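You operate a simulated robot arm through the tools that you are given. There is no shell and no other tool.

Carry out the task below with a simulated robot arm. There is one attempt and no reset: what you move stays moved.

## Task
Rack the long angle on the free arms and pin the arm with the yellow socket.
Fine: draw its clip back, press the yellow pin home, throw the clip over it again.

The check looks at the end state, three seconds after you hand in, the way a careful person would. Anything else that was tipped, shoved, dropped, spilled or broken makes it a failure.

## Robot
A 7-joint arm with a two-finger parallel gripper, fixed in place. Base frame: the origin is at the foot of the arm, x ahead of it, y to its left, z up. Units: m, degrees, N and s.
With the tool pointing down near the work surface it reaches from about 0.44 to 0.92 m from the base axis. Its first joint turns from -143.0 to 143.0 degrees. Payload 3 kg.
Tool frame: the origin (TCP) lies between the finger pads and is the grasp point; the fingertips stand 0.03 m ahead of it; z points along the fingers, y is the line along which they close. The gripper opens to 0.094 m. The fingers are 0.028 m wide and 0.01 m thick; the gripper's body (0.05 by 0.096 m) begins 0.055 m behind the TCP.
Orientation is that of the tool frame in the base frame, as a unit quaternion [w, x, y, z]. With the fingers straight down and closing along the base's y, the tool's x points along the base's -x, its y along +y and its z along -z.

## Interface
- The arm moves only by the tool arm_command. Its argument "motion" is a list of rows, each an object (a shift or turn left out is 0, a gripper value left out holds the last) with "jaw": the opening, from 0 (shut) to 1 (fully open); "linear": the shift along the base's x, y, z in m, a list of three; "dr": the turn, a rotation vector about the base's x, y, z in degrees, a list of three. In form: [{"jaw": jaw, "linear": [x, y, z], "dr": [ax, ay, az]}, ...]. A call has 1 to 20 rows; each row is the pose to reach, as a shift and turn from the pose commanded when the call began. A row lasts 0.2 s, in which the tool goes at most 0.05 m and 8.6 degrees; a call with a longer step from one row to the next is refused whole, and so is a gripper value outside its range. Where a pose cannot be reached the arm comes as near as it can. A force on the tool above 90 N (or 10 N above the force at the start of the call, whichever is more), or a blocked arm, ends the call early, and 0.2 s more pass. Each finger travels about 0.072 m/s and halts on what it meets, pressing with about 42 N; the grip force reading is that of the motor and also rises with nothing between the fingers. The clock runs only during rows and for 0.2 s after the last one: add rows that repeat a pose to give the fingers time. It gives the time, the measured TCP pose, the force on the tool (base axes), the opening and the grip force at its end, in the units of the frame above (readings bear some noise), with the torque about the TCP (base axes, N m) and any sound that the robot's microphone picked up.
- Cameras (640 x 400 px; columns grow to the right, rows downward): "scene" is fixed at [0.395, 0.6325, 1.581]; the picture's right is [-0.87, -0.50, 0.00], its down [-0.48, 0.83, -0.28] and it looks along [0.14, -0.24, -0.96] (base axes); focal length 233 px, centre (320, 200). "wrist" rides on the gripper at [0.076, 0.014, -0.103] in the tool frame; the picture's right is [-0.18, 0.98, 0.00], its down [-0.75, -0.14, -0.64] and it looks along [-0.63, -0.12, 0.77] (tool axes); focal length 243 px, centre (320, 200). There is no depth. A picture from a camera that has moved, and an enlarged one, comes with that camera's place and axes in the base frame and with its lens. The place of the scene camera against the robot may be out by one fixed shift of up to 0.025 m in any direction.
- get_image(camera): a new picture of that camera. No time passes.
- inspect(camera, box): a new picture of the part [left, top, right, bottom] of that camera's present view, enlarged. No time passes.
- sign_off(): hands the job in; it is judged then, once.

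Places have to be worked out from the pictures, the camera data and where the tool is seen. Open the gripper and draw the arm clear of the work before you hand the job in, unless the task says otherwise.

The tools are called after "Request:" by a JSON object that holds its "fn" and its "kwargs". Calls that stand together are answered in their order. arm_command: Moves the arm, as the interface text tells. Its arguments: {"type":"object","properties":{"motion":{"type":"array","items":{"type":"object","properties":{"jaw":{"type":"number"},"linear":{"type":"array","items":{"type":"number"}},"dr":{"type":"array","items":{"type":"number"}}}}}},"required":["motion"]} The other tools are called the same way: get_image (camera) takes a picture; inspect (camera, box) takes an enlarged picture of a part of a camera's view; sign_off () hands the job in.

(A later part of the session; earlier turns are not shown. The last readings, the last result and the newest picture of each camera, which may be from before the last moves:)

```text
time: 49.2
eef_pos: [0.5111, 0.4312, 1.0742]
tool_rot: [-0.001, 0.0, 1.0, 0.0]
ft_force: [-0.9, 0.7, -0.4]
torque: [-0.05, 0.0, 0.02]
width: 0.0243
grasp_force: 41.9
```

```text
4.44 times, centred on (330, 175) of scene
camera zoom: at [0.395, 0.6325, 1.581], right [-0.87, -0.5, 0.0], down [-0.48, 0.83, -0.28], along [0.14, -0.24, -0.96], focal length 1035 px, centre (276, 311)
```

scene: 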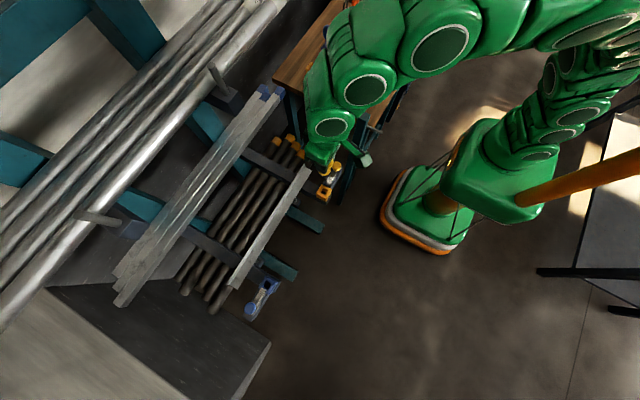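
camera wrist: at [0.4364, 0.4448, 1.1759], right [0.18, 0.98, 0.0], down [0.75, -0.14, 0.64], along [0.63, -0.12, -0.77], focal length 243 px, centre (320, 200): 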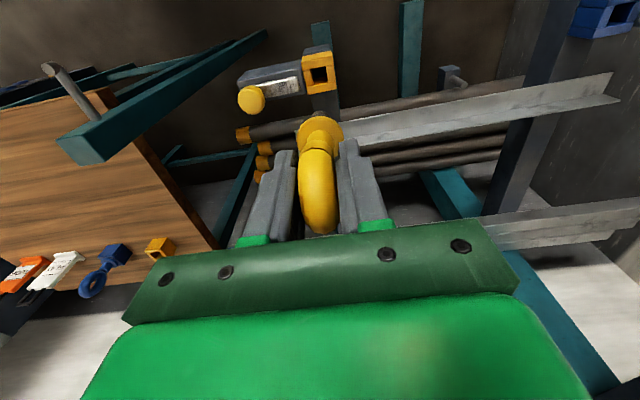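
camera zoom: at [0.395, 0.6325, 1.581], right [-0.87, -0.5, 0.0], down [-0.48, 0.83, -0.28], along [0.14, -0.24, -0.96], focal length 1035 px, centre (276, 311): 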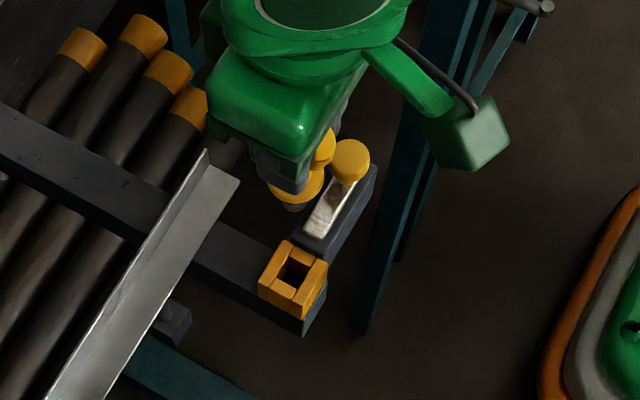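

The hole and pin axis agree to within 1 mm in both views. I'm descending to just above the socket, then rechecking.

Request:
{"fn": "arm_command", "kwargs": {"motion": [{"jaw": 0, "linear": [0, 0, -0.035]}, {"jaw": 0, "linear": [0, 0, -0.07]}, {"jaw": 0, "linear": [0, 0, -0.1]}, {"jaw": 0, "linear": [0, 0, -0.12]}, {"jaw": 0, "linear": [0, 0, -0.125]}, {"jaw": 0, "linear": [0, 0, -0.125]}]}}

Request:
{"fn": "inspect", "kwargs": {"camera": "wrist", "box": [270, 90, 370, 230]}}

Request:
{"fn": "inspect", "kwargs": {"camera": "scene", "box": [300, 155, 356, 210]}}

```text
time: 50.6
eef_pos: [0.5134, 0.4314, 0.9488]
tool_rot: [0.0, 0.0, 1.0, 0.0]
ft_force: [0.1, 0.6, -1.1]
torque: [0.0, -0.03, -0.01]
width: 0.0243
grasp_force: 42.1
```

```text
2.86 times, centred on (320, 160) of wrist
camera zoom: at [0.4372, 0.4452, 1.051], right [0.18, 0.98, 0.0], down [0.75, -0.14, 0.64], along [0.63, -0.12, -0.77], focal length 693 px, centre (320, 314)
```

zoom: 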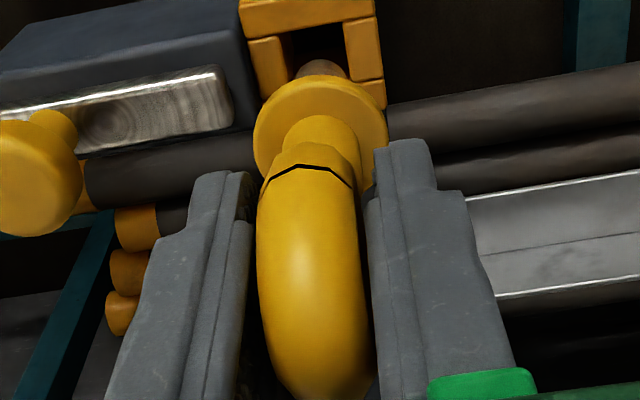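

```text
7.27 times, centred on (328, 182) of scene
camera zoom: at [0.395, 0.6325, 1.581], right [-0.87, -0.5, 0.0], down [-0.48, 0.83, -0.28], along [0.14, -0.24, -0.96], focal length 1694 px, centre (262, 327)
```

zoom: 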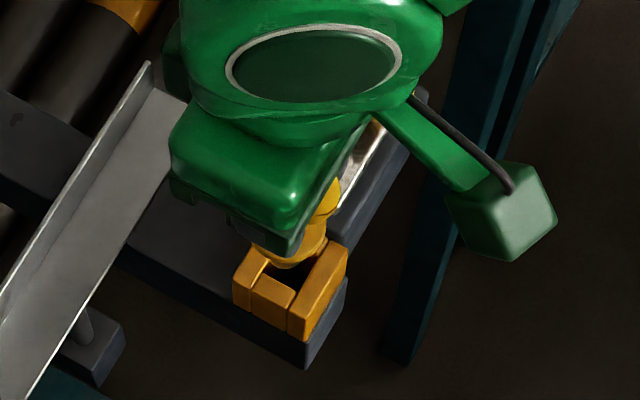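

Still well aligned (hole y≈0.431, front edge x≈0.504). Lowering slowly into the socket.

Request:
{"fn": "arm_command", "kwargs": {"motion": [{"jaw": 0, "linear": [0, 0, -0.006]}, {"jaw": 0, "linear": [0, 0, -0.012]}, {"jaw": 0, "linear": [0, 0, -0.018]}, {"jaw": 0, "linear": [0, 0, -0.024]}, {"jaw": 0, "linear": [0, 0, -0.03]}, {"jaw": 0, "linear": [0, 0, -0.03]}]}}

Request:
{"fn": "inspect", "kwargs": {"camera": "scene", "box": [300, 155, 356, 210]}}

Request:
{"fn": "inspect", "kwargs": {"camera": "wrist", "box": [270, 90, 370, 230]}}

```text
time: 52.0
eef_pos: [0.5128, 0.4329, 0.9197]
tool_rot: [0.001, 0.001, 1.0, 0.001]
ft_force: [2.0, 11.1, 43.5]
torque: [1.18, -0.31, 0.01]
width: 0.0246
grasp_force: 42.1
```

```text
7.27 times, centred on (328, 182) of scene
camera zoom: at [0.395, 0.6325, 1.581], right [-0.87, -0.5, 0.0], down [-0.48, 0.83, -0.28], along [0.14, -0.24, -0.96], focal length 1694 px, centre (262, 327)
```

zoom: 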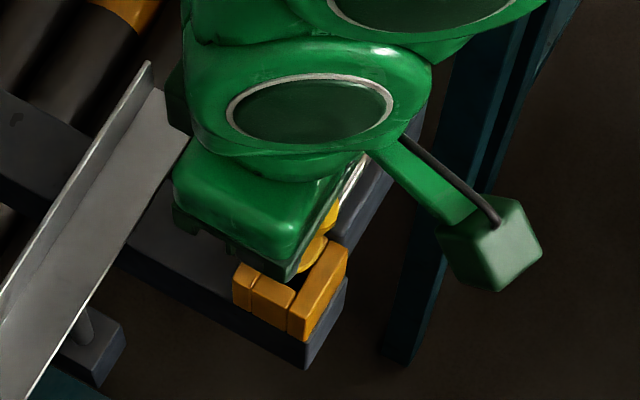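

```text
2.86 times, centred on (320, 160) of wrist
camera zoom: at [0.4371, 0.446, 1.0216], right [0.18, 0.98, 0.0], down [0.75, -0.14, 0.64], along [0.63, -0.12, -0.77], focal length 693 px, centre (320, 314)
```

zoom: 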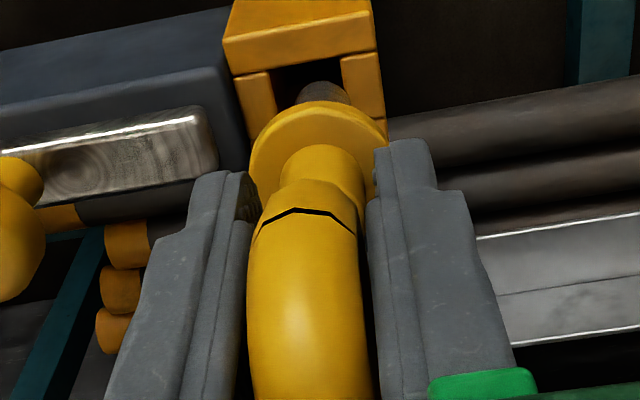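

Contact at 43 N with a +x torque; the shank seems to be touching the +y wall. I'm zooming in before correcting.

Request:
{"fn": "inspect", "kwargs": {"camera": "wrist", "box": [295, 90, 350, 140]}}

Request:
{"fn": "inspect", "kwargs": {"camera": "scene", "box": [318, 180, 342, 205]}}

```text
8.00 times, centred on (322, 115) of wrist
camera zoom: at [0.4371, 0.446, 1.0216], right [0.18, 0.98, 0.0], down [0.75, -0.14, 0.64], along [0.63, -0.12, -0.77], focal length 1941 px, centre (300, 880)
```

zoom: 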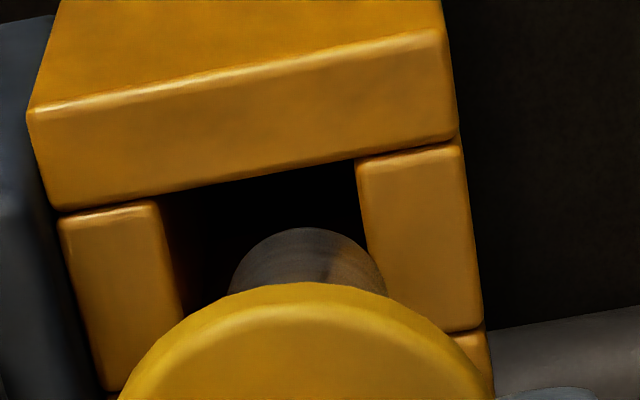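

```text
16.00 times, centred on (330, 192) of scene
camera zoom: at [0.395, 0.6325, 1.581], right [-0.87, -0.5, 0.0], down [-0.48, 0.83, -0.28], along [0.14, -0.24, -0.96], focal length 3728 px, centre (160, 320)
```

zoom: 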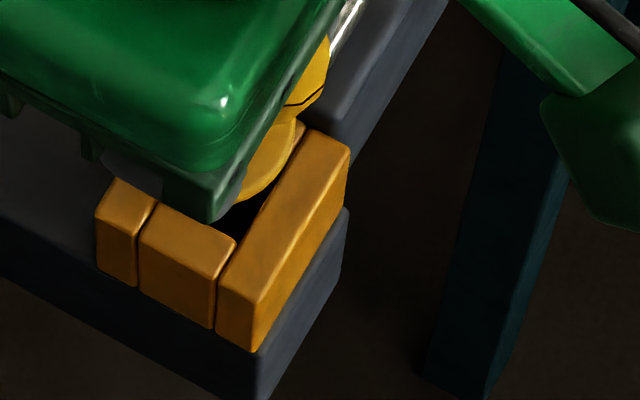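

The tip is resting on the +y wall: the hole is centred at y≈0.4295 and the shank is at ≈0.4338. I'm raising 8 mm, shifting −y by 3.5 mm and rechecking the tilt.

Request:
{"fn": "arm_command", "kwargs": {"motion": [{"jaw": 0, "linear": [0, 0, 0.004]}, {"jaw": 0, "linear": [0, 0, 0.01]}, {"jaw": 0, "linear": [0, -0.002, 0.01]}, {"jaw": 0, "linear": [0, -0.0025, 0.01]}, {"jaw": 0, "linear": [0, -0.0025, 0.01]}]}}

Request:
{"fn": "inspect", "kwargs": {"camera": "wrist", "box": [295, 90, 350, 140]}}

Request:
{"fn": "inspect", "kwargs": {"camera": "wrist", "box": [270, 90, 370, 230]}}

Request:
{"fn": "inspect", "kwargs": {"camera": "scene", "box": [316, 176, 344, 204]}}

```text
time: 53.2
eef_pos: [0.5122, 0.4286, 0.9285]
tool_rot: [0.0, 0.0, 1.0, 0.0]
ft_force: [-0.3, 0.2, -1.6]
torque: [-0.03, 0.0, -0.02]
width: 0.0241
grasp_force: 42.6
```

```text
8.00 times, centred on (322, 115) of wrist
camera zoom: at [0.4369, 0.4429, 1.0305], right [0.18, 0.98, 0.0], down [0.75, -0.14, 0.64], along [0.63, -0.12, -0.77], focal length 1941 px, centre (300, 880)
```

zoom: 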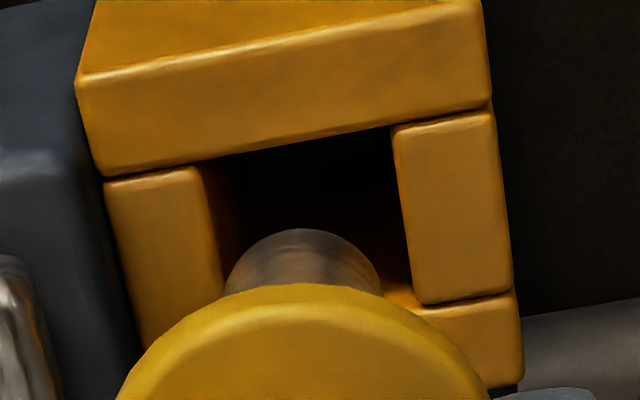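

```text
2.86 times, centred on (320, 160) of wrist
camera zoom: at [0.4369, 0.4429, 1.0305], right [0.18, 0.98, 0.0], down [0.75, -0.14, 0.64], along [0.63, -0.12, -0.77], focal length 693 px, centre (320, 314)
```

zoom: 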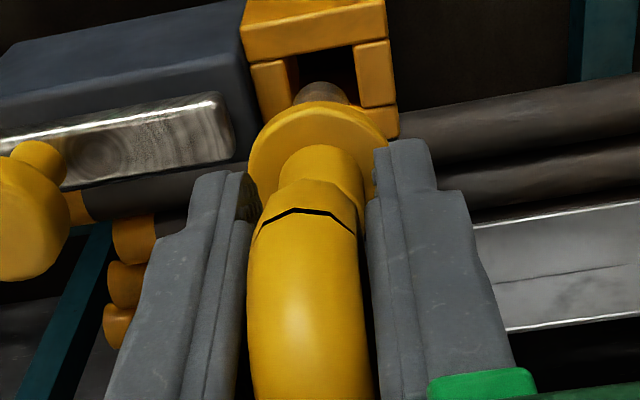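

```text
14.29 times, centred on (330, 190) of scene
camera zoom: at [0.395, 0.6325, 1.581], right [-0.87, -0.5, 0.0], down [-0.48, 0.83, -0.28], along [0.14, -0.24, -0.96], focal length 3328 px, centre (177, 343)
```

zoom: 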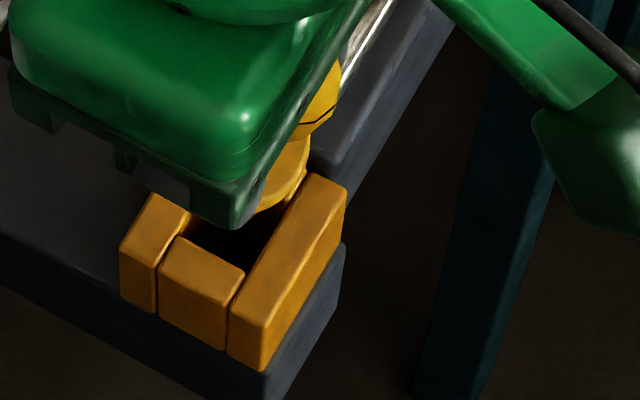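

Now the pin (y≈0.4303) is centred on the hole (y≈0.4302), with x matching too. Lowering again in small steps.

Request:
{"fn": "arm_command", "kwargs": {"motion": [{"jaw": 0, "linear": [0, 0, -0.004]}, {"jaw": 0, "linear": [0, 0, -0.007]}, {"jaw": 0, "linear": [0, 0, -0.01]}, {"jaw": 0, "linear": [0, 0, -0.013]}, {"jaw": 0, "linear": [0, 0, -0.016]}, {"jaw": 0, "linear": [0, 0, -0.016]}]}}

Request:
{"fn": "inspect", "kwargs": {"camera": "wrist", "box": [295, 80, 350, 140]}}

```text
time: 54.6
eef_pos: [0.5123, 0.4292, 0.9137]
tool_rot: [0.0, 0.0, 1.0, 0.001]
ft_force: [-2.1, 5.8, 43.5]
torque: [0.4, -0.31, 0.05]
width: 0.0243
grasp_force: 42.1
```

```text
6.67 times, centred on (322, 110) of wrist
camera zoom: at [0.4364, 0.4434, 1.0155], right [0.18, 0.98, 0.0], down [0.75, -0.14, 0.64], along [0.63, -0.12, -0.77], focal length 1618 px, centre (303, 800)
```

zoom: 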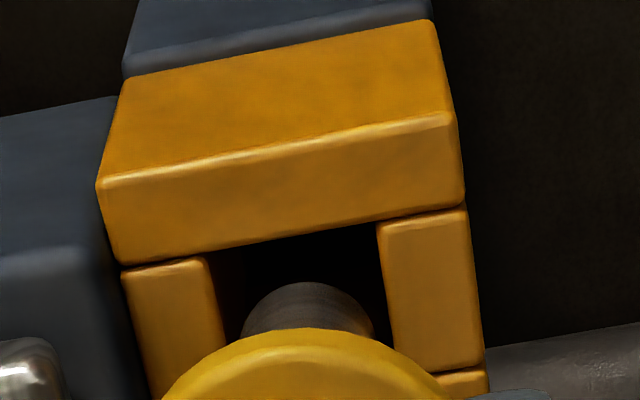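

It's blocked again at 43 N, and comparing images shows the pin slipping upward in the grip rather than entering. I'm raising clear to re-measure pin tilt and position before another try.

Request:
{"fn": "arm_command", "kwargs": {"motion": [{"jaw": 0, "linear": [0, 0, 0.006]}, {"jaw": 0, "linear": [0, 0, 0.02]}, {"jaw": 0, "linear": [0, 0, 0.04]}, {"jaw": 0, "linear": [0, 0, 0.06]}, {"jaw": 0, "linear": [0, 0, 0.06]}]}}

Request:
{"fn": "inspect", "kwargs": {"camera": "wrist", "box": [270, 60, 370, 240]}}

Request:
{"fn": "inspect", "kwargs": {"camera": "wrist", "box": [285, 90, 355, 150]}}

Request:
{"fn": "inspect", "kwargs": {"camera": "scene", "box": [300, 150, 356, 210]}}

```text
time: 55.8
eef_pos: [0.5137, 0.4284, 0.9721]
tool_rot: [0.0, 0.0, 1.0, 0.0]
ft_force: [-0.3, -0.5, -1.3]
torque: [0.03, 0.0, -0.04]
width: 0.0241
grasp_force: 42.1
```

```text
2.22 times, centred on (320, 150) of wrist
camera zoom: at [0.4369, 0.4434, 1.0746], right [0.18, 0.98, 0.0], down [0.75, -0.14, 0.64], along [0.63, -0.12, -0.77], focal length 539 px, centre (320, 311)
```

zoom: 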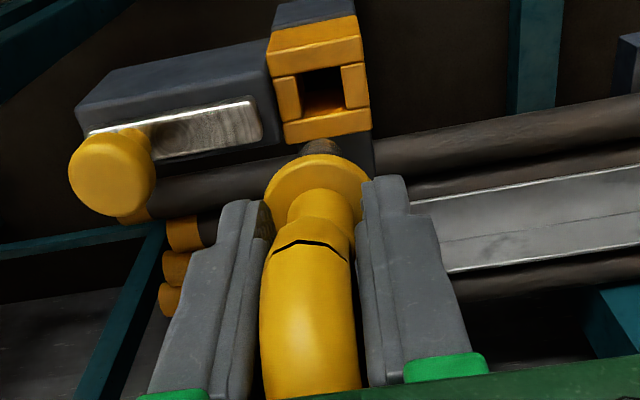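

```text
6.67 times, centred on (320, 120) of wrist
camera zoom: at [0.4369, 0.4434, 1.0746], right [0.18, 0.98, 0.0], down [0.75, -0.14, 0.64], along [0.63, -0.12, -0.77], focal length 1618 px, centre (320, 733)
```

zoom: 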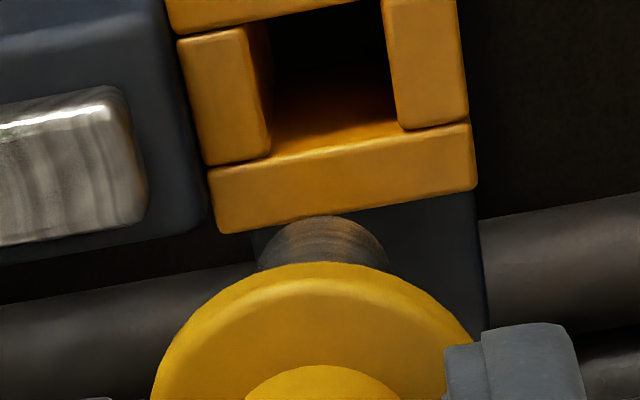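

```text
6.67 times, centred on (328, 180) of scene
camera zoom: at [0.395, 0.6325, 1.581], right [-0.87, -0.5, 0.0], down [-0.48, 0.83, -0.28], along [0.14, -0.24, -0.96], focal length 1553 px, centre (267, 333)
```

zoom: 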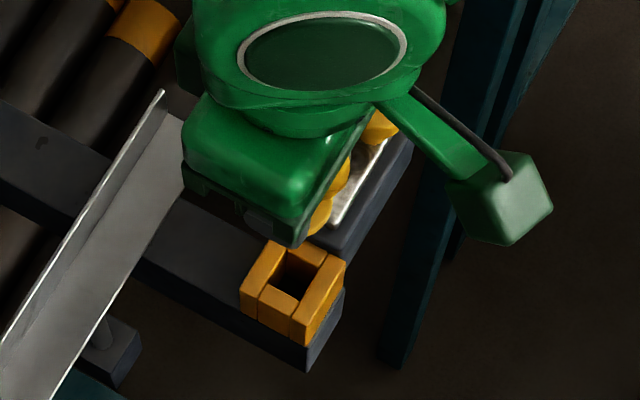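

Measurement shows the pin axis sits about 3–4 mm too far in +x relative to the hole, which matches the contact torque. I'm shifting −4 mm in x and −0.5 mm in y, then lowering to just past the hole's rim.

Request:
{"fn": "arm_command", "kwargs": {"motion": [{"jaw": 0, "linear": [-0.004, -0.0005, -0.02]}, {"jaw": 0, "linear": [-0.004, -0.0005, -0.04]}, {"jaw": 0, "linear": [-0.004, -0.0005, -0.052]}, {"jaw": 0, "linear": [-0.004, -0.0005, -0.055]}, {"jaw": 0, "linear": [-0.004, -0.0005, -0.058]}, {"jaw": 0, "linear": [-0.004, -0.0005, -0.061]}, {"jaw": 0, "linear": [-0.004, -0.0005, -0.061]}]}}

Request:
{"fn": "inspect", "kwargs": {"camera": "wrist", "box": [295, 80, 350, 140]}}

```text
time: 57.4
eef_pos: [0.5087, 0.4283, 0.9115]
tool_rot: [0.0, -0.001, 1.0, 0.0]
ft_force: [0.0, 0.4, -0.6]
torque: [-0.01, -0.04, 0.01]
width: 0.0244
grasp_force: 41.8
```

```text
6.67 times, centred on (322, 110) of wrist
camera zoom: at [0.4329, 0.4424, 1.0137], right [0.18, 0.98, 0.0], down [0.75, -0.14, 0.64], along [0.63, -0.12, -0.77], focal length 1618 px, centre (303, 800)
```

zoom: 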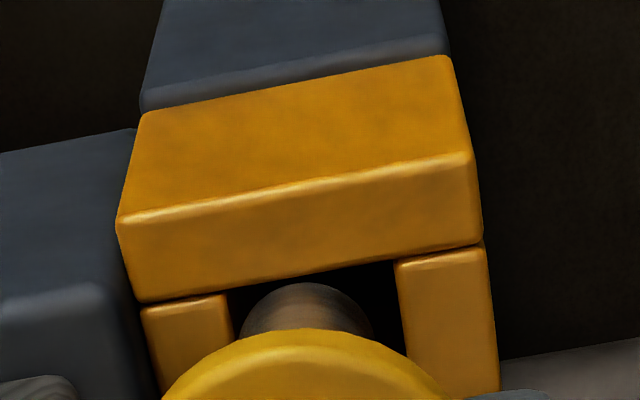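

No contact yet and the shank sits well inside the hole outline. Continuing in 2–3 mm steps.

Request:
{"fn": "arm_command", "kwargs": {"motion": [{"jaw": 0, "linear": [0, 0, -0.002]}, {"jaw": 0, "linear": [0, 0, -0.004]}, {"jaw": 0, "linear": [0, 0, -0.006]}, {"jaw": 0, "linear": [0, 0, -0.008]}, {"jaw": 0, "linear": [0, 0, -0.008]}]}}

Request:
{"fn": "inspect", "kwargs": {"camera": "wrist", "box": [295, 80, 350, 140]}}

Request:
{"fn": "inspect", "kwargs": {"camera": "scene", "box": [316, 176, 344, 204]}}

```text
time: 58.6
eef_pos: [0.5085, 0.4281, 0.9035]
tool_rot: [0.0, 0.0, 1.0, 0.001]
ft_force: [0.7, 0.9, -0.6]
torque: [0.06, -0.06, 0.01]
width: 0.0242
grasp_force: 41.9
```

```text
6.67 times, centred on (322, 110) of wrist
camera zoom: at [0.4328, 0.4424, 1.0058], right [0.18, 0.98, 0.0], down [0.75, -0.14, 0.64], along [0.63, -0.12, -0.77], focal length 1618 px, centre (303, 800)
```

zoom: 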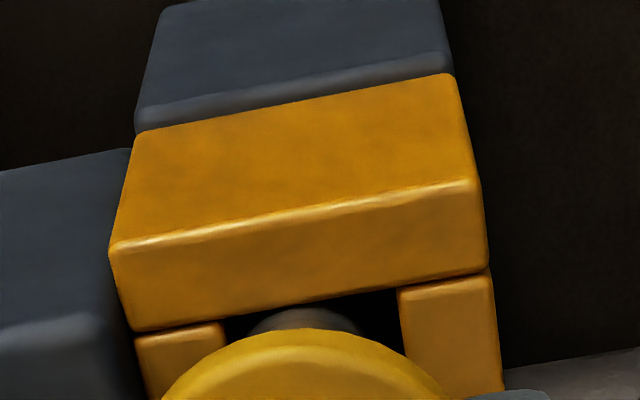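

```text
14.29 times, centred on (330, 190) of scene
camera zoom: at [0.395, 0.6325, 1.581], right [-0.87, -0.5, 0.0], down [-0.48, 0.83, -0.28], along [0.14, -0.24, -0.96], focal length 3328 px, centre (177, 343)
```

zoom: 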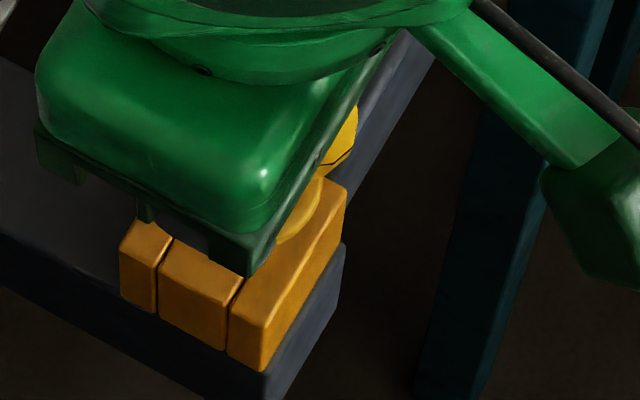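

The shank is entering with no force. Continuing down about 9 mm more, keeping the finger tips above the clip bar.

Request:
{"fn": "arm_command", "kwargs": {"motion": [{"jaw": 0, "linear": [0, 0, -0.002]}, {"jaw": 0, "linear": [0, 0, -0.004]}, {"jaw": 0, "linear": [0, 0, -0.006]}, {"jaw": 0, "linear": [0, 0, -0.008]}, {"jaw": 0, "linear": [0, 0, -0.01]}, {"jaw": 0, "linear": [0, 0, -0.01]}]}}

Request:
{"fn": "inspect", "kwargs": {"camera": "wrist", "box": [270, 80, 370, 230]}}

```text
time: 60.0
eef_pos: [0.5074, 0.4275, 0.8931]
tool_rot: [0.001, 0.001, 1.0, 0.0]
ft_force: [-0.4, -0.1, -0.4]
torque: [0.0, -0.01, 0.02]
width: 0.0243
grasp_force: 42.3
```

```text
2.67 times, centred on (320, 155) of wrist
camera zoom: at [0.4331, 0.4426, 0.9958], right [0.18, 0.98, 0.0], down [0.75, -0.14, 0.64], along [0.63, -0.12, -0.77], focal length 647 px, centre (320, 320)
```

zoom: 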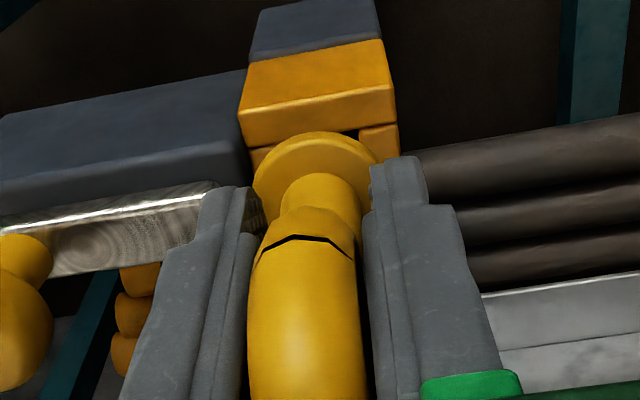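

The shank is about 21 mm in with zero force. I'm releasing the ring gently so the pin can drop, then I'll check its seat.

Request:
{"fn": "arm_command", "kwargs": {"motion": [{"jaw": 0.3}, {"jaw": 0.35}, {"jaw": 0.4}, {"jaw": 0.45}, {"jaw": 0.45}]}}

Request:
{"fn": "inspect", "kwargs": {"camera": "wrist", "box": [250, 60, 390, 230]}}

Request:
{"fn": "inspect", "kwargs": {"camera": "scene", "box": [300, 150, 356, 210]}}

```text
time: 61.2
eef_pos: [0.5092, 0.4282, 0.8935]
tool_rot: [0.001, 0.0, 1.0, 0.0]
ft_force: [-0.4, -0.1, -0.9]
torque: [0.0, 0.03, -0.02]
width: 0.0423
grasp_force: 0.1
```

```text
2.35 times, centred on (320, 145) of wrist
camera zoom: at [0.4331, 0.4427, 0.9959], right [0.18, 0.98, 0.0], down [0.75, -0.14, 0.64], along [0.63, -0.12, -0.77], focal length 571 px, centre (320, 329)
```

zoom: 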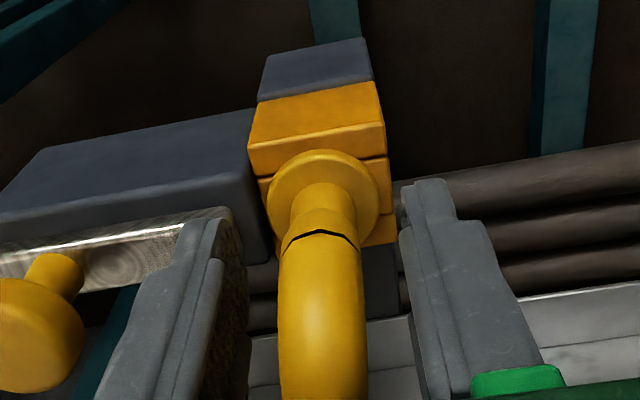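

```text
6.67 times, centred on (328, 180) of scene
camera zoom: at [0.395, 0.6325, 1.581], right [-0.87, -0.5, 0.0], down [-0.48, 0.83, -0.28], along [0.14, -0.24, -0.96], focal length 1553 px, centre (267, 333)
```

zoom: 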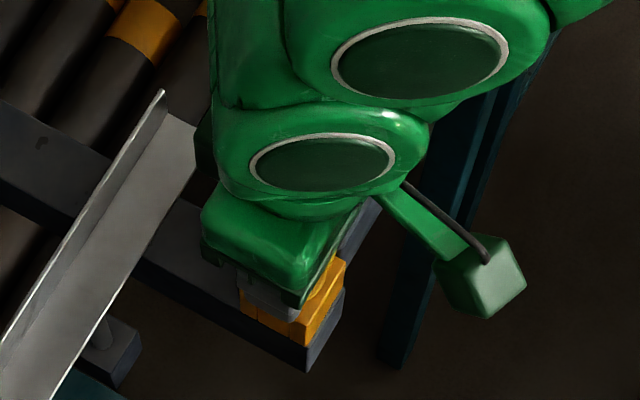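

The pin dropped down in the socket. I'm raising the gripper clear to see how it sits.

Request:
{"fn": "arm_command", "kwargs": {"motion": [{"jaw": 0.5, "linear": [0, 0, 0.02]}, {"jaw": 0.6, "linear": [0, 0, 0.05]}, {"jaw": 0.6, "linear": [0, 0, 0.08]}, {"jaw": 0.6, "linear": [-0.02, 0, 0.11]}, {"jaw": 0.6, "linear": [-0.06, 0, 0.13]}, {"jaw": 0.6, "linear": [-0.06, 0, 0.13]}]}}

Request:
{"fn": "get_image", "kwargs": {"camera": "wrist"}}

Request:
{"fn": "inspect", "kwargs": {"camera": "wrist", "box": [240, 80, 400, 210]}}

Request:
{"fn": "inspect", "kwargs": {"camera": "scene", "box": [300, 150, 356, 210]}}

```text
time: 62.6
eef_pos: [0.4497, 0.4288, 1.0244]
tool_rot: [0.001, 0.0, 1.0, 0.0]
ft_force: [-0.5, -0.1, -0.4]
torque: [-0.01, 0.0, -0.01]
width: 0.0567
grasp_force: 0.0
```

```text
taken
camera wrist: at [0.3733, 0.4434, 1.127], right [0.18, 0.98, 0.0], down [0.75, -0.14, 0.64], along [0.63, -0.12, -0.77], focal length 243 px, centre (320, 200)
```

wrist: 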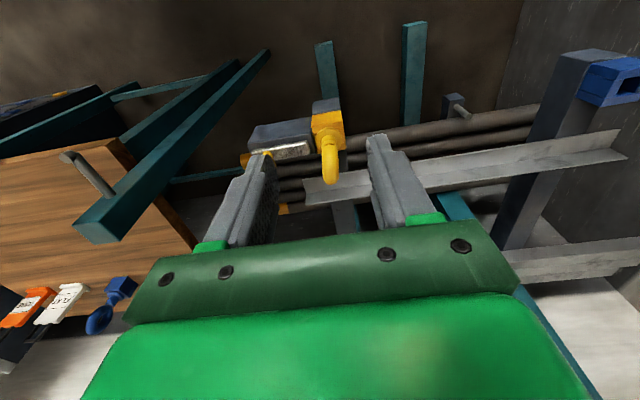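

```text
3.08 times, centred on (320, 145) of wrist
camera zoom: at [0.3733, 0.4434, 1.127], right [0.18, 0.98, 0.0], down [0.75, -0.14, 0.64], along [0.63, -0.12, -0.77], focal length 746 px, centre (320, 369)
```

zoom: 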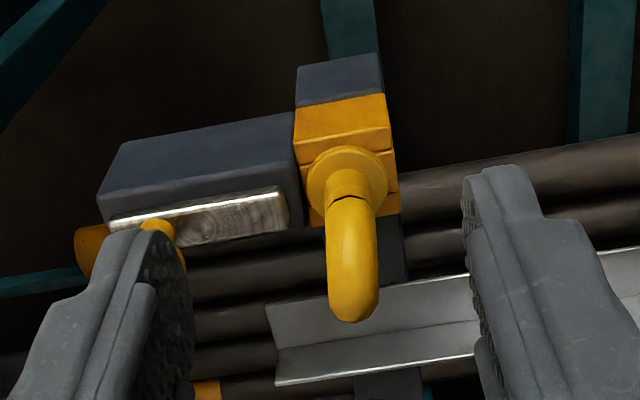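

```text
6.67 times, centred on (328, 180) of scene
camera zoom: at [0.395, 0.6325, 1.581], right [-0.87, -0.5, 0.0], down [-0.48, 0.83, -0.28], along [0.14, -0.24, -0.96], focal length 1553 px, centre (267, 333)
```

zoom: 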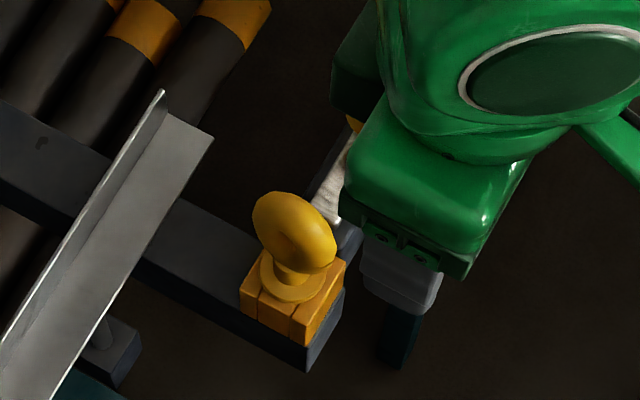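

The pin stands upright in the socket. Zooming in to judge whether the collar is fully down.

Request:
{"fn": "inspect", "kwargs": {"camera": "wrist", "box": [295, 90, 355, 150]}}

Request:
{"fn": "inspect", "kwargs": {"camera": "scene", "box": [314, 174, 342, 206]}}

```text
6.67 times, centred on (325, 120) of wrist
camera zoom: at [0.3733, 0.4434, 1.127], right [0.18, 0.98, 0.0], down [0.75, -0.14, 0.64], along [0.63, -0.12, -0.77], focal length 1618 px, centre (287, 733)
```

zoom: 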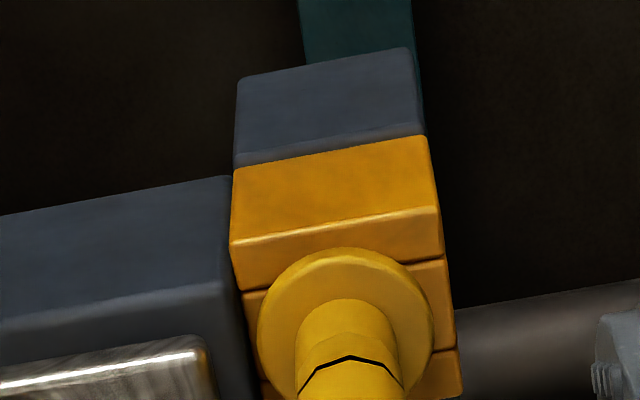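

```text
12.50 times, centred on (328, 190) of scene
camera zoom: at [0.395, 0.6325, 1.581], right [-0.87, -0.5, 0.0], down [-0.48, 0.83, -0.28], along [0.14, -0.24, -0.96], focal length 2912 px, centre (220, 325)
```

zoom: 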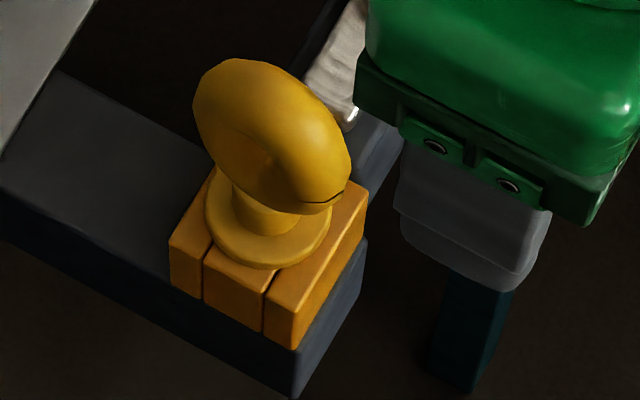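

The collar underside reads z≈0.838, essentially flush with the socket top. To make sure it is home I'll press on the ring top with the closed fingers, so I'm first moving above with the jaw shut.

Request:
{"fn": "arm_command", "kwargs": {"motion": [{"jaw": 0.3, "linear": [0.0, 0, 0]}, {"jaw": 0, "linear": [0.0, 0, 0]}, {"jaw": 0, "linear": [0.03, 0.001, 0]}, {"jaw": 0, "linear": [0.0623, 0.0015, 0]}, {"jaw": 0, "linear": [0.0623, 0.0015, -0.03]}, {"jaw": 0, "linear": [0.0623, 0.0015, -0.055]}, {"jaw": 0, "linear": [0.0623, 0.0015, -0.055]}]}}

Request:
{"fn": "get_image", "kwargs": {"camera": "wrist"}}

Request:
{"fn": "inspect", "kwargs": {"camera": "scene", "box": [300, 150, 356, 210]}}

```text
time: 64.2
eef_pos: [0.5112, 0.4301, 0.9691]
tool_rot: [0.001, 0.001, 1.0, 0.0]
ft_force: [0.9, 0.1, 0.0]
torque: [0.0, 0.03, 0.01]
width: 0.0
grasp_force: 33.2
```

```text
taken
camera wrist: at [0.4353, 0.4443, 1.0715], right [0.18, 0.98, 0.0], down [0.75, -0.14, 0.64], along [0.63, -0.12, -0.77], focal length 243 px, centre (320, 200)
```

wrist: 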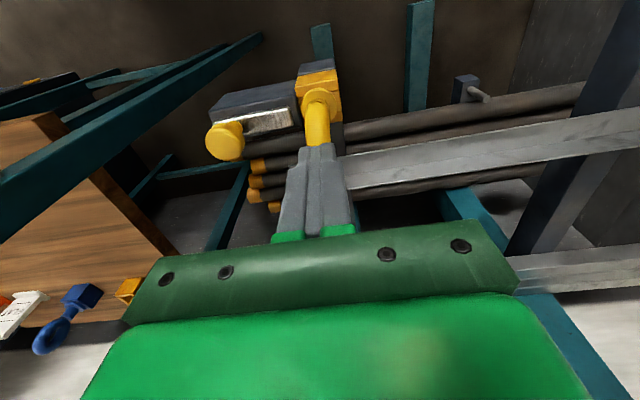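

```text
6.67 times, centred on (328, 180) of scene
camera zoom: at [0.395, 0.6325, 1.581], right [-0.87, -0.5, 0.0], down [-0.48, 0.83, -0.28], along [0.14, -0.24, -0.96], focal length 1553 px, centre (267, 333)
```

zoom: 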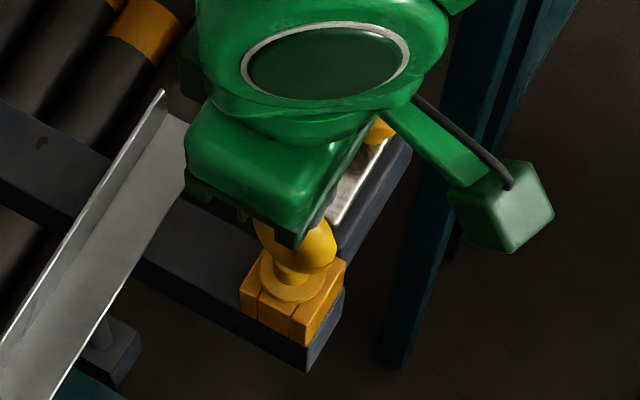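

The closed fingers are directly above the ring. Pressing down in small steps, reading force as I go.

Request:
{"fn": "arm_command", "kwargs": {"motion": [{"jaw": 0, "linear": [0, 0, -0.005]}, {"jaw": 0, "linear": [0, 0, -0.01]}, {"jaw": 0, "linear": [0, 0, -0.014]}, {"jaw": 0, "linear": [0, 0, -0.016]}, {"jaw": 0, "linear": [0, 0, -0.016]}]}}

```text
time: 65.4
eef_pos: [0.5112, 0.4291, 0.9541]
tool_rot: [0.001, 0.0, 1.0, 0.001]
ft_force: [-18.5, -7.5, 52.0]
torque: [-0.25, 0.6, -0.04]
width: 0.0
grasp_force: 33.2
heard: snap
```

A "snap" was heard with 52 N of push; presumably the pin clicked home. Looking before doing anything else.

Request:
{"fn": "inspect", "kwargs": {"camera": "wrist", "box": [240, 60, 400, 200]}}

Request:
{"fn": "inspect", "kwargs": {"camera": "scene", "box": [314, 174, 342, 206]}}

```text
2.86 times, centred on (320, 130) of wrist
camera zoom: at [0.4347, 0.4436, 1.0567], right [0.18, 0.98, 0.0], down [0.75, -0.14, 0.64], along [0.63, -0.12, -0.77], focal length 693 px, centre (320, 400)
```

zoom: 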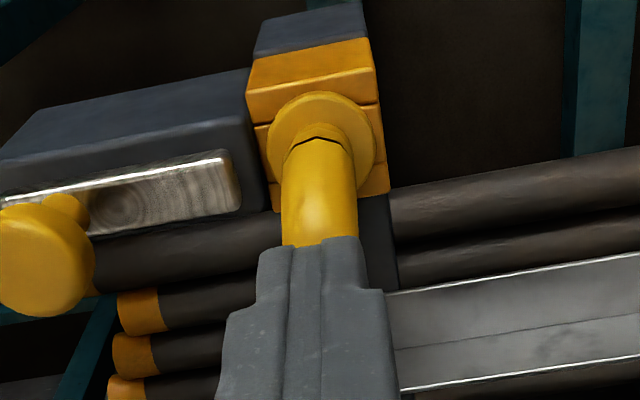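

```text
12.50 times, centred on (328, 190) of scene
camera zoom: at [0.395, 0.6325, 1.581], right [-0.87, -0.5, 0.0], down [-0.48, 0.83, -0.28], along [0.14, -0.24, -0.96], focal length 2912 px, centre (220, 325)
```

zoom: 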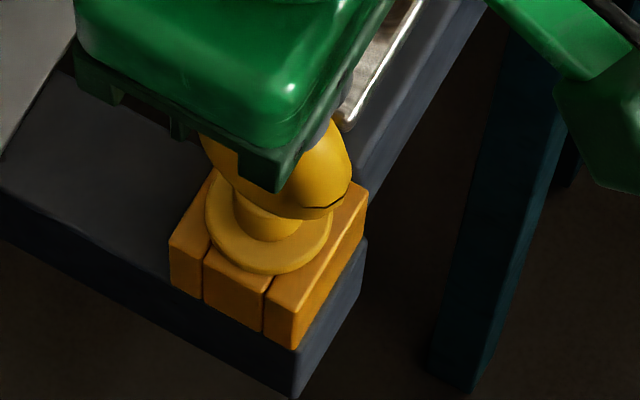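

The collar moved down about 2 mm with the snap. I'll push one more millimetre to confirm it is bottomed.

Request:
{"fn": "arm_command", "kwargs": {"motion": [{"jaw": 0, "linear": [0, 0, -0.001]}, {"jaw": 0, "linear": [0, 0, -0.001]}]}}

```text
time: 66.0
eef_pos: [0.5099, 0.4296, 0.9556]
tool_rot: [0.001, -0.001, 1.0, 0.001]
ft_force: [-12.4, -7.3, 23.3]
torque: [-0.2, 0.45, 0.02]
width: 0.0002
grasp_force: 32.9
stopped in row 2: the force on the tool passed its limit at 92 N (the readings are from after the stop); the commanded pose is now the measured one
```

It resisted past 92 N, so it's firmly bottomed. I'm raising away and inspecting the pin, then moving to the clip knob.

Request:
{"fn": "arm_command", "kwargs": {"motion": [{"jaw": 0, "linear": [0, 0, 0.01]}, {"jaw": 0, "linear": [0, 0, 0.03]}, {"jaw": 0, "linear": [-0.02, 0, 0.06]}, {"jaw": 0, "linear": [-0.06, 0, 0.07]}, {"jaw": 0, "linear": [-0.06, 0, 0.07]}]}}

Request:
{"fn": "inspect", "kwargs": {"camera": "wrist", "box": [230, 80, 390, 220]}}

Request:
{"fn": "inspect", "kwargs": {"camera": "scene", "box": [304, 160, 352, 210]}}

Request:
{"fn": "get_image", "kwargs": {"camera": "scene"}}

```text
time: 67.2
eef_pos: [0.4504, 0.4298, 1.0237]
tool_rot: [0.0, 0.0, 1.0, 0.001]
ft_force: [0.2, 0.1, -0.8]
torque: [-0.01, 0.01, -0.01]
width: 0.0
grasp_force: 32.6
```

```text
2.86 times, centred on (310, 150) of wrist
camera zoom: at [0.3744, 0.4442, 1.1264], right [0.18, 0.98, 0.0], down [0.75, -0.14, 0.64], along [0.63, -0.12, -0.77], focal length 693 px, centre (349, 343)
```

zoom: 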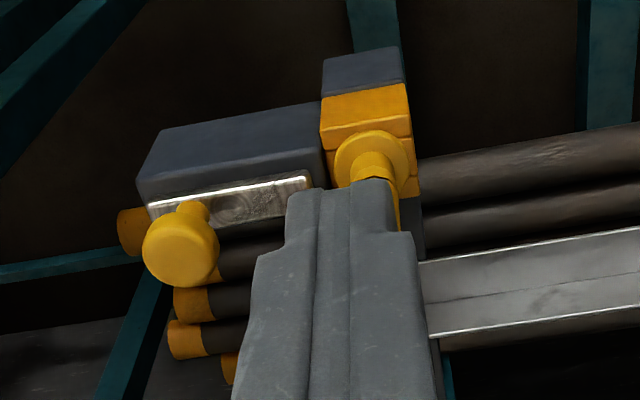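

```text
8.00 times, centred on (328, 185) of scene
camera zoom: at [0.395, 0.6325, 1.581], right [-0.87, -0.5, 0.0], down [-0.48, 0.83, -0.28], along [0.14, -0.24, -0.96], focal length 1864 px, centre (256, 320)
```

zoom: 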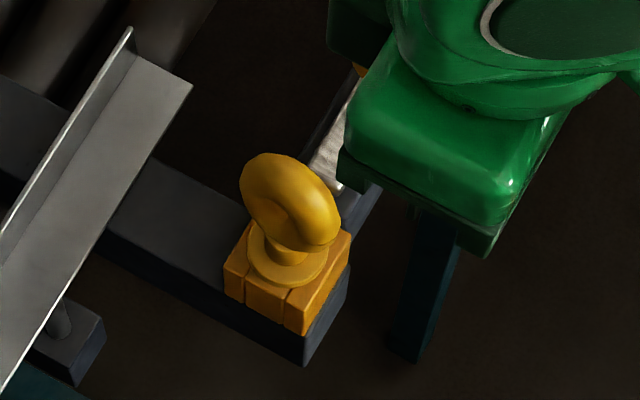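

```text
taken
```

scene: 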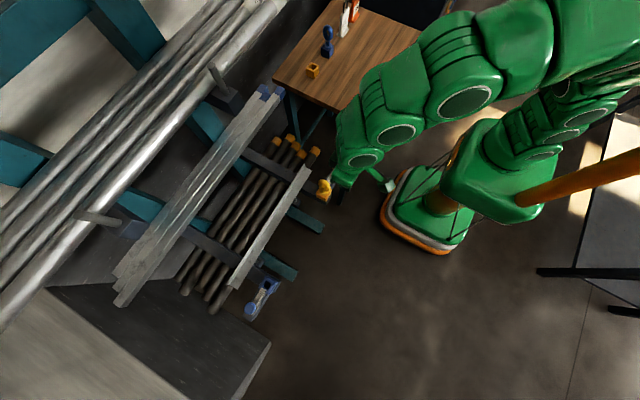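

The pin is fully seated. Now I'm rotating to yaw +90 and going above the knob (0.513, 0.350) to throw the clip back over the collar.

Request:
{"fn": "arm_command", "kwargs": {"motion": [{"jaw": 0, "linear": [0, -0.01, 0.01], "dr": [0, 0, 8.2]}, {"jaw": 0.2, "linear": [0, -0.025, 0.015], "dr": [0, 0, 16.4]}, {"jaw": 0.5, "linear": [0.005, -0.04, 0.015], "dr": [0, 0, 24.6]}, {"jaw": 0.8, "linear": [0.01, -0.06, 0.015], "dr": [0, 0, 32.8]}, {"jaw": 1, "linear": [0.02, -0.08, 0.015], "dr": [0, 0, 41]}, {"jaw": 1, "linear": [0.03, -0.08, 0.015], "dr": [0, 0, 49.2]}, {"jaw": 1, "linear": [0.04, -0.08, 0.015], "dr": [0, 0, 57.4]}, {"jaw": 1, "linear": [0.05, -0.08, 0.01], "dr": [0, 0, 65.6]}, {"jaw": 1, "linear": [0.06, -0.08, 0], "dr": [0, 0, 73.8]}, {"jaw": 1, "linear": [0.0625, -0.08, -0.01], "dr": [0, 0, 82]}, {"jaw": 1, "linear": [0.0625, -0.08, -0.02], "dr": [0, 0, 90]}, {"jaw": 1, "linear": [0.0625, -0.08, -0.02], "dr": [0, 0, 90]}]}}

Request:
{"fn": "get_image", "kwargs": {"camera": "wrist"}}

Request:
{"fn": "inspect", "kwargs": {"camera": "wrist", "box": [270, 40, 380, 180]}}

```text
time: 69.8
eef_pos: [0.513, 0.35, 1.0034]
tool_rot: [0.0, 0.708, -0.706, -0.002]
ft_force: [-0.4, 0.6, -0.1]
torque: [0.02, 0.0, 0.04]
width: 0.0942
grasp_force: 0.0
```

```text
taken
camera wrist: at [0.5001, 0.2735, 1.106], right [-0.98, 0.18, 0.0], down [0.14, 0.75, 0.64], along [0.12, 0.63, -0.77], focal length 243 px, centre (320, 200)
```

wrist: 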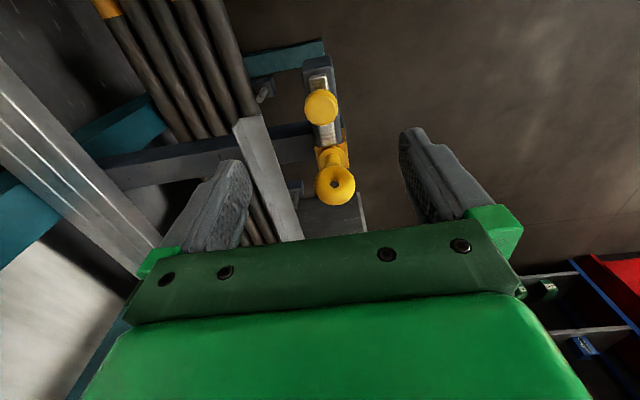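

```text
2.86 times, centred on (325, 110) of wrist
camera zoom: at [0.5001, 0.2735, 1.106], right [-0.98, 0.18, 0.0], down [0.14, 0.75, 0.64], along [0.12, 0.63, -0.77], focal length 693 px, centre (306, 457)
```

zoom: 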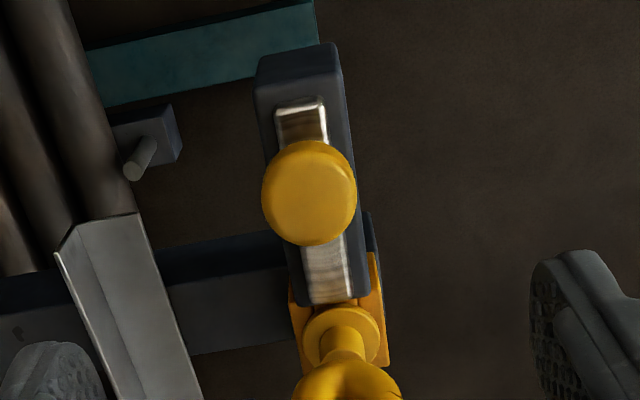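

The pin sits centred in the socket and the knob is at (0.513, 0.349). I'm descending around it as before.

Request:
{"fn": "arm_command", "kwargs": {"motion": [{"jaw": 1, "linear": [0, -0.001, -0.04]}, {"jaw": 1, "linear": [0, -0.001, -0.08]}, {"jaw": 1, "linear": [0, -0.001, -0.105]}, {"jaw": 1, "linear": [0, -0.001, -0.111]}, {"jaw": 1, "linear": [0, -0.001, -0.111]}, {"jaw": 0.7, "linear": [0, -0.001, -0.111]}, {"jaw": 0.5, "linear": [0, -0.001, -0.111]}, {"jaw": 0.35, "linear": [0, -0.001, -0.111]}, {"jaw": 0.25, "linear": [0, -0.001, -0.111]}, {"jaw": 0.2, "linear": [0, -0.001, -0.111]}, {"jaw": 0.2, "linear": [0, -0.001, -0.111]}]}}

Request:
{"fn": "get_image", "kwargs": {"camera": "wrist"}}

```text
time: 72.2
eef_pos: [0.5139, 0.3493, 0.8934]
tool_rot: [0.0, 0.708, -0.706, -0.002]
ft_force: [-22.5, 1.5, 1.3]
torque: [-0.3, 0.09, -0.02]
width: 0.0316
grasp_force: 11.5
```

```text
taken
camera wrist: at [0.4998, 0.2729, 0.9947], right [-0.98, 0.18, 0.0], down [0.14, 0.75, 0.64], along [0.12, 0.63, -0.77], focal length 243 px, centre (320, 200)
```

wrist: 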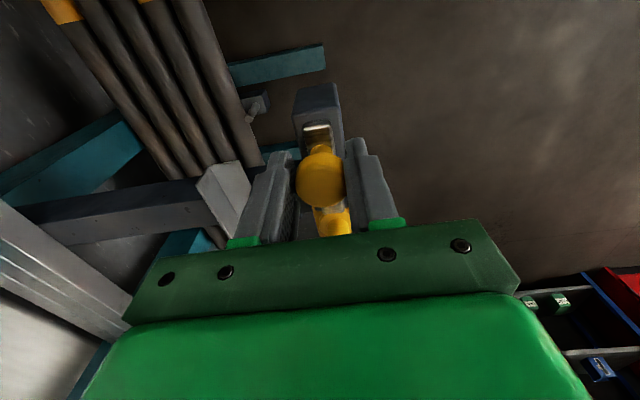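

One finger touched first; letting the grip settle while shifting 1 mm in −x, then beginning to push +y.

Request:
{"fn": "arm_command", "kwargs": {"motion": [{"jaw": 0.2, "linear": [-0.001, 0, 0]}, {"jaw": 0.2, "linear": [-0.001, 0, 0]}, {"jaw": 0.2, "linear": [-0.001, 0, 0]}, {"jaw": 0.2, "linear": [-0.001, 0.003, 0]}, {"jaw": 0.2, "linear": [-0.001, 0.006, 0]}, {"jaw": 0.2, "linear": [-0.001, 0.009, 0]}, {"jaw": 0.2, "linear": [-0.001, 0.012, 0]}, {"jaw": 0.2, "linear": [-0.001, 0.012, 0]}]}}

Request:
{"fn": "inspect", "kwargs": {"camera": "wrist", "box": [270, 60, 380, 240]}}

Request:
{"fn": "inspect", "kwargs": {"camera": "scene", "box": [304, 150, 352, 210]}}

```text
time: 74.0
eef_pos: [0.5123, 0.3617, 0.8922]
tool_rot: [0.0, -0.707, 0.707, 0.001]
ft_force: [-18.2, -2.4, 2.9]
torque: [0.1, 0.09, -0.01]
width: 0.0295
grasp_force: 9.9
```

```text
2.22 times, centred on (325, 150) of wrist
camera zoom: at [0.4989, 0.2849, 0.9946], right [-0.98, 0.18, 0.0], down [0.14, 0.75, 0.64], along [0.12, 0.63, -0.77], focal length 539 px, centre (309, 311)
```

zoom: 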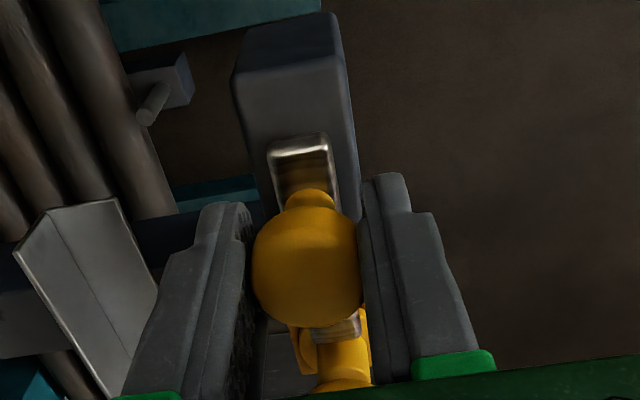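

```text
6.67 times, centred on (328, 180) of scene
camera zoom: at [0.395, 0.6325, 1.581], right [-0.87, -0.5, 0.0], down [-0.48, 0.83, -0.28], along [0.14, -0.24, -0.96], focal length 1553 px, centre (267, 333)
```

zoom: 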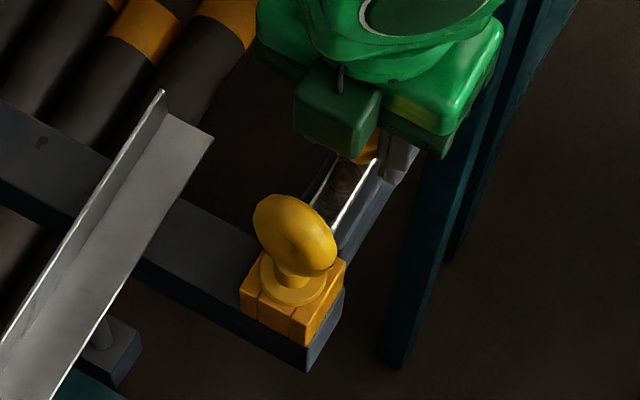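

The clip follows forward. Pushing the remaining distance in small steps and watching for the stop.

Request:
{"fn": "arm_command", "kwargs": {"motion": [{"jaw": 0.15, "linear": [-0.0005, 0.001, 0]}, {"jaw": 0.1, "linear": [-0.0005, 0.003, 0]}, {"jaw": 0.1, "linear": [-0.0005, 0.005, 0]}, {"jaw": 0.1, "linear": [-0.0005, 0.006, 0]}, {"jaw": 0.1, "linear": [-0.0005, 0.006, 0]}]}}

Request:
{"fn": "inspect", "kwargs": {"camera": "scene", "box": [304, 150, 352, 210]}}

Request:
{"fn": "inspect", "kwargs": {"camera": "wrist", "box": [270, 60, 380, 240]}}

```text
time: 75.2
eef_pos: [0.5121, 0.366, 0.8913]
tool_rot: [0.001, -0.707, 0.707, 0.001]
ft_force: [-7.8, -31.2, 5.0]
torque: [-0.27, -0.27, -0.1]
width: 0.0292
grasp_force: 45.3
```

```text
6.67 times, centred on (328, 180) of scene
camera zoom: at [0.395, 0.6325, 1.581], right [-0.87, -0.5, 0.0], down [-0.48, 0.83, -0.28], along [0.14, -0.24, -0.96], focal length 1553 px, centre (267, 333)
```

zoom: 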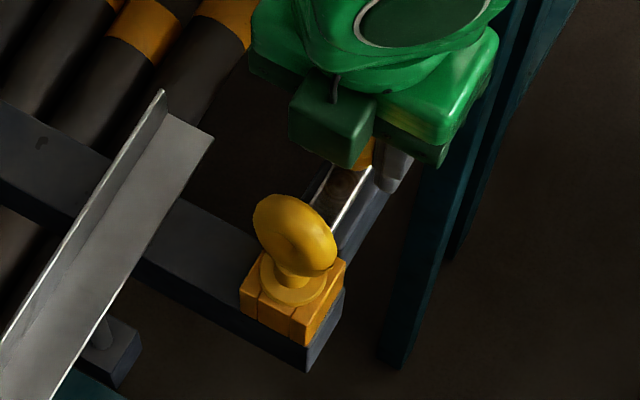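

```text
2.22 times, centred on (325, 150) of wrist
camera zoom: at [0.4986, 0.2898, 0.9946], right [-0.98, 0.18, 0.0], down [0.14, 0.75, 0.64], along [0.12, 0.63, -0.77], focal length 539 px, centre (309, 311)
```

zoom: 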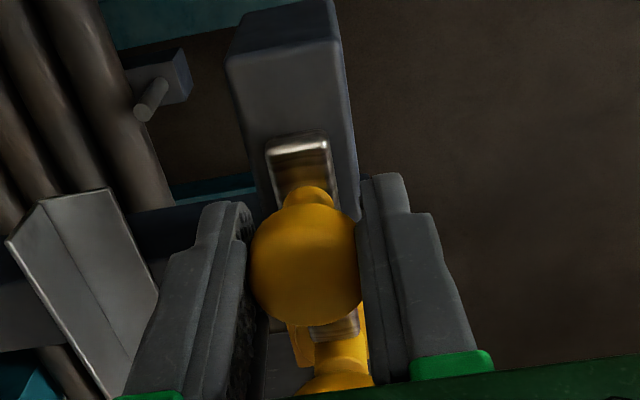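

Resistance (31 N) at y≈0.366, which is the clip's original position. One slightly firmer nudge to confirm it's at its stop.

Request:
{"fn": "arm_command", "kwargs": {"motion": [{"jaw": 0.1, "linear": [0, 0.001, 0]}, {"jaw": 0.1, "linear": [0, 0.002, 0]}, {"jaw": 0.1, "linear": [0, 0.002, 0]}]}}

Request:
{"fn": "inspect", "kwargs": {"camera": "scene", "box": [304, 150, 352, 210]}}

```text
time: 76.0
eef_pos: [0.5125, 0.3682, 0.8919]
tool_rot: [0.0, 0.707, -0.707, -0.002]
ft_force: [-3.3, -39.1, -8.0]
torque: [0.35, -0.18, -0.02]
width: 0.0294
grasp_force: 45.4
```

```text
6.67 times, centred on (328, 180) of scene
camera zoom: at [0.395, 0.6325, 1.581], right [-0.87, -0.5, 0.0], down [-0.48, 0.83, -0.28], along [0.14, -0.24, -0.96], focal length 1553 px, centre (267, 333)
```

zoom: 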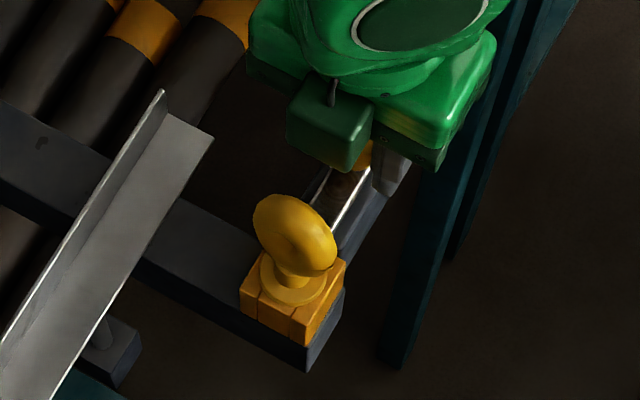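

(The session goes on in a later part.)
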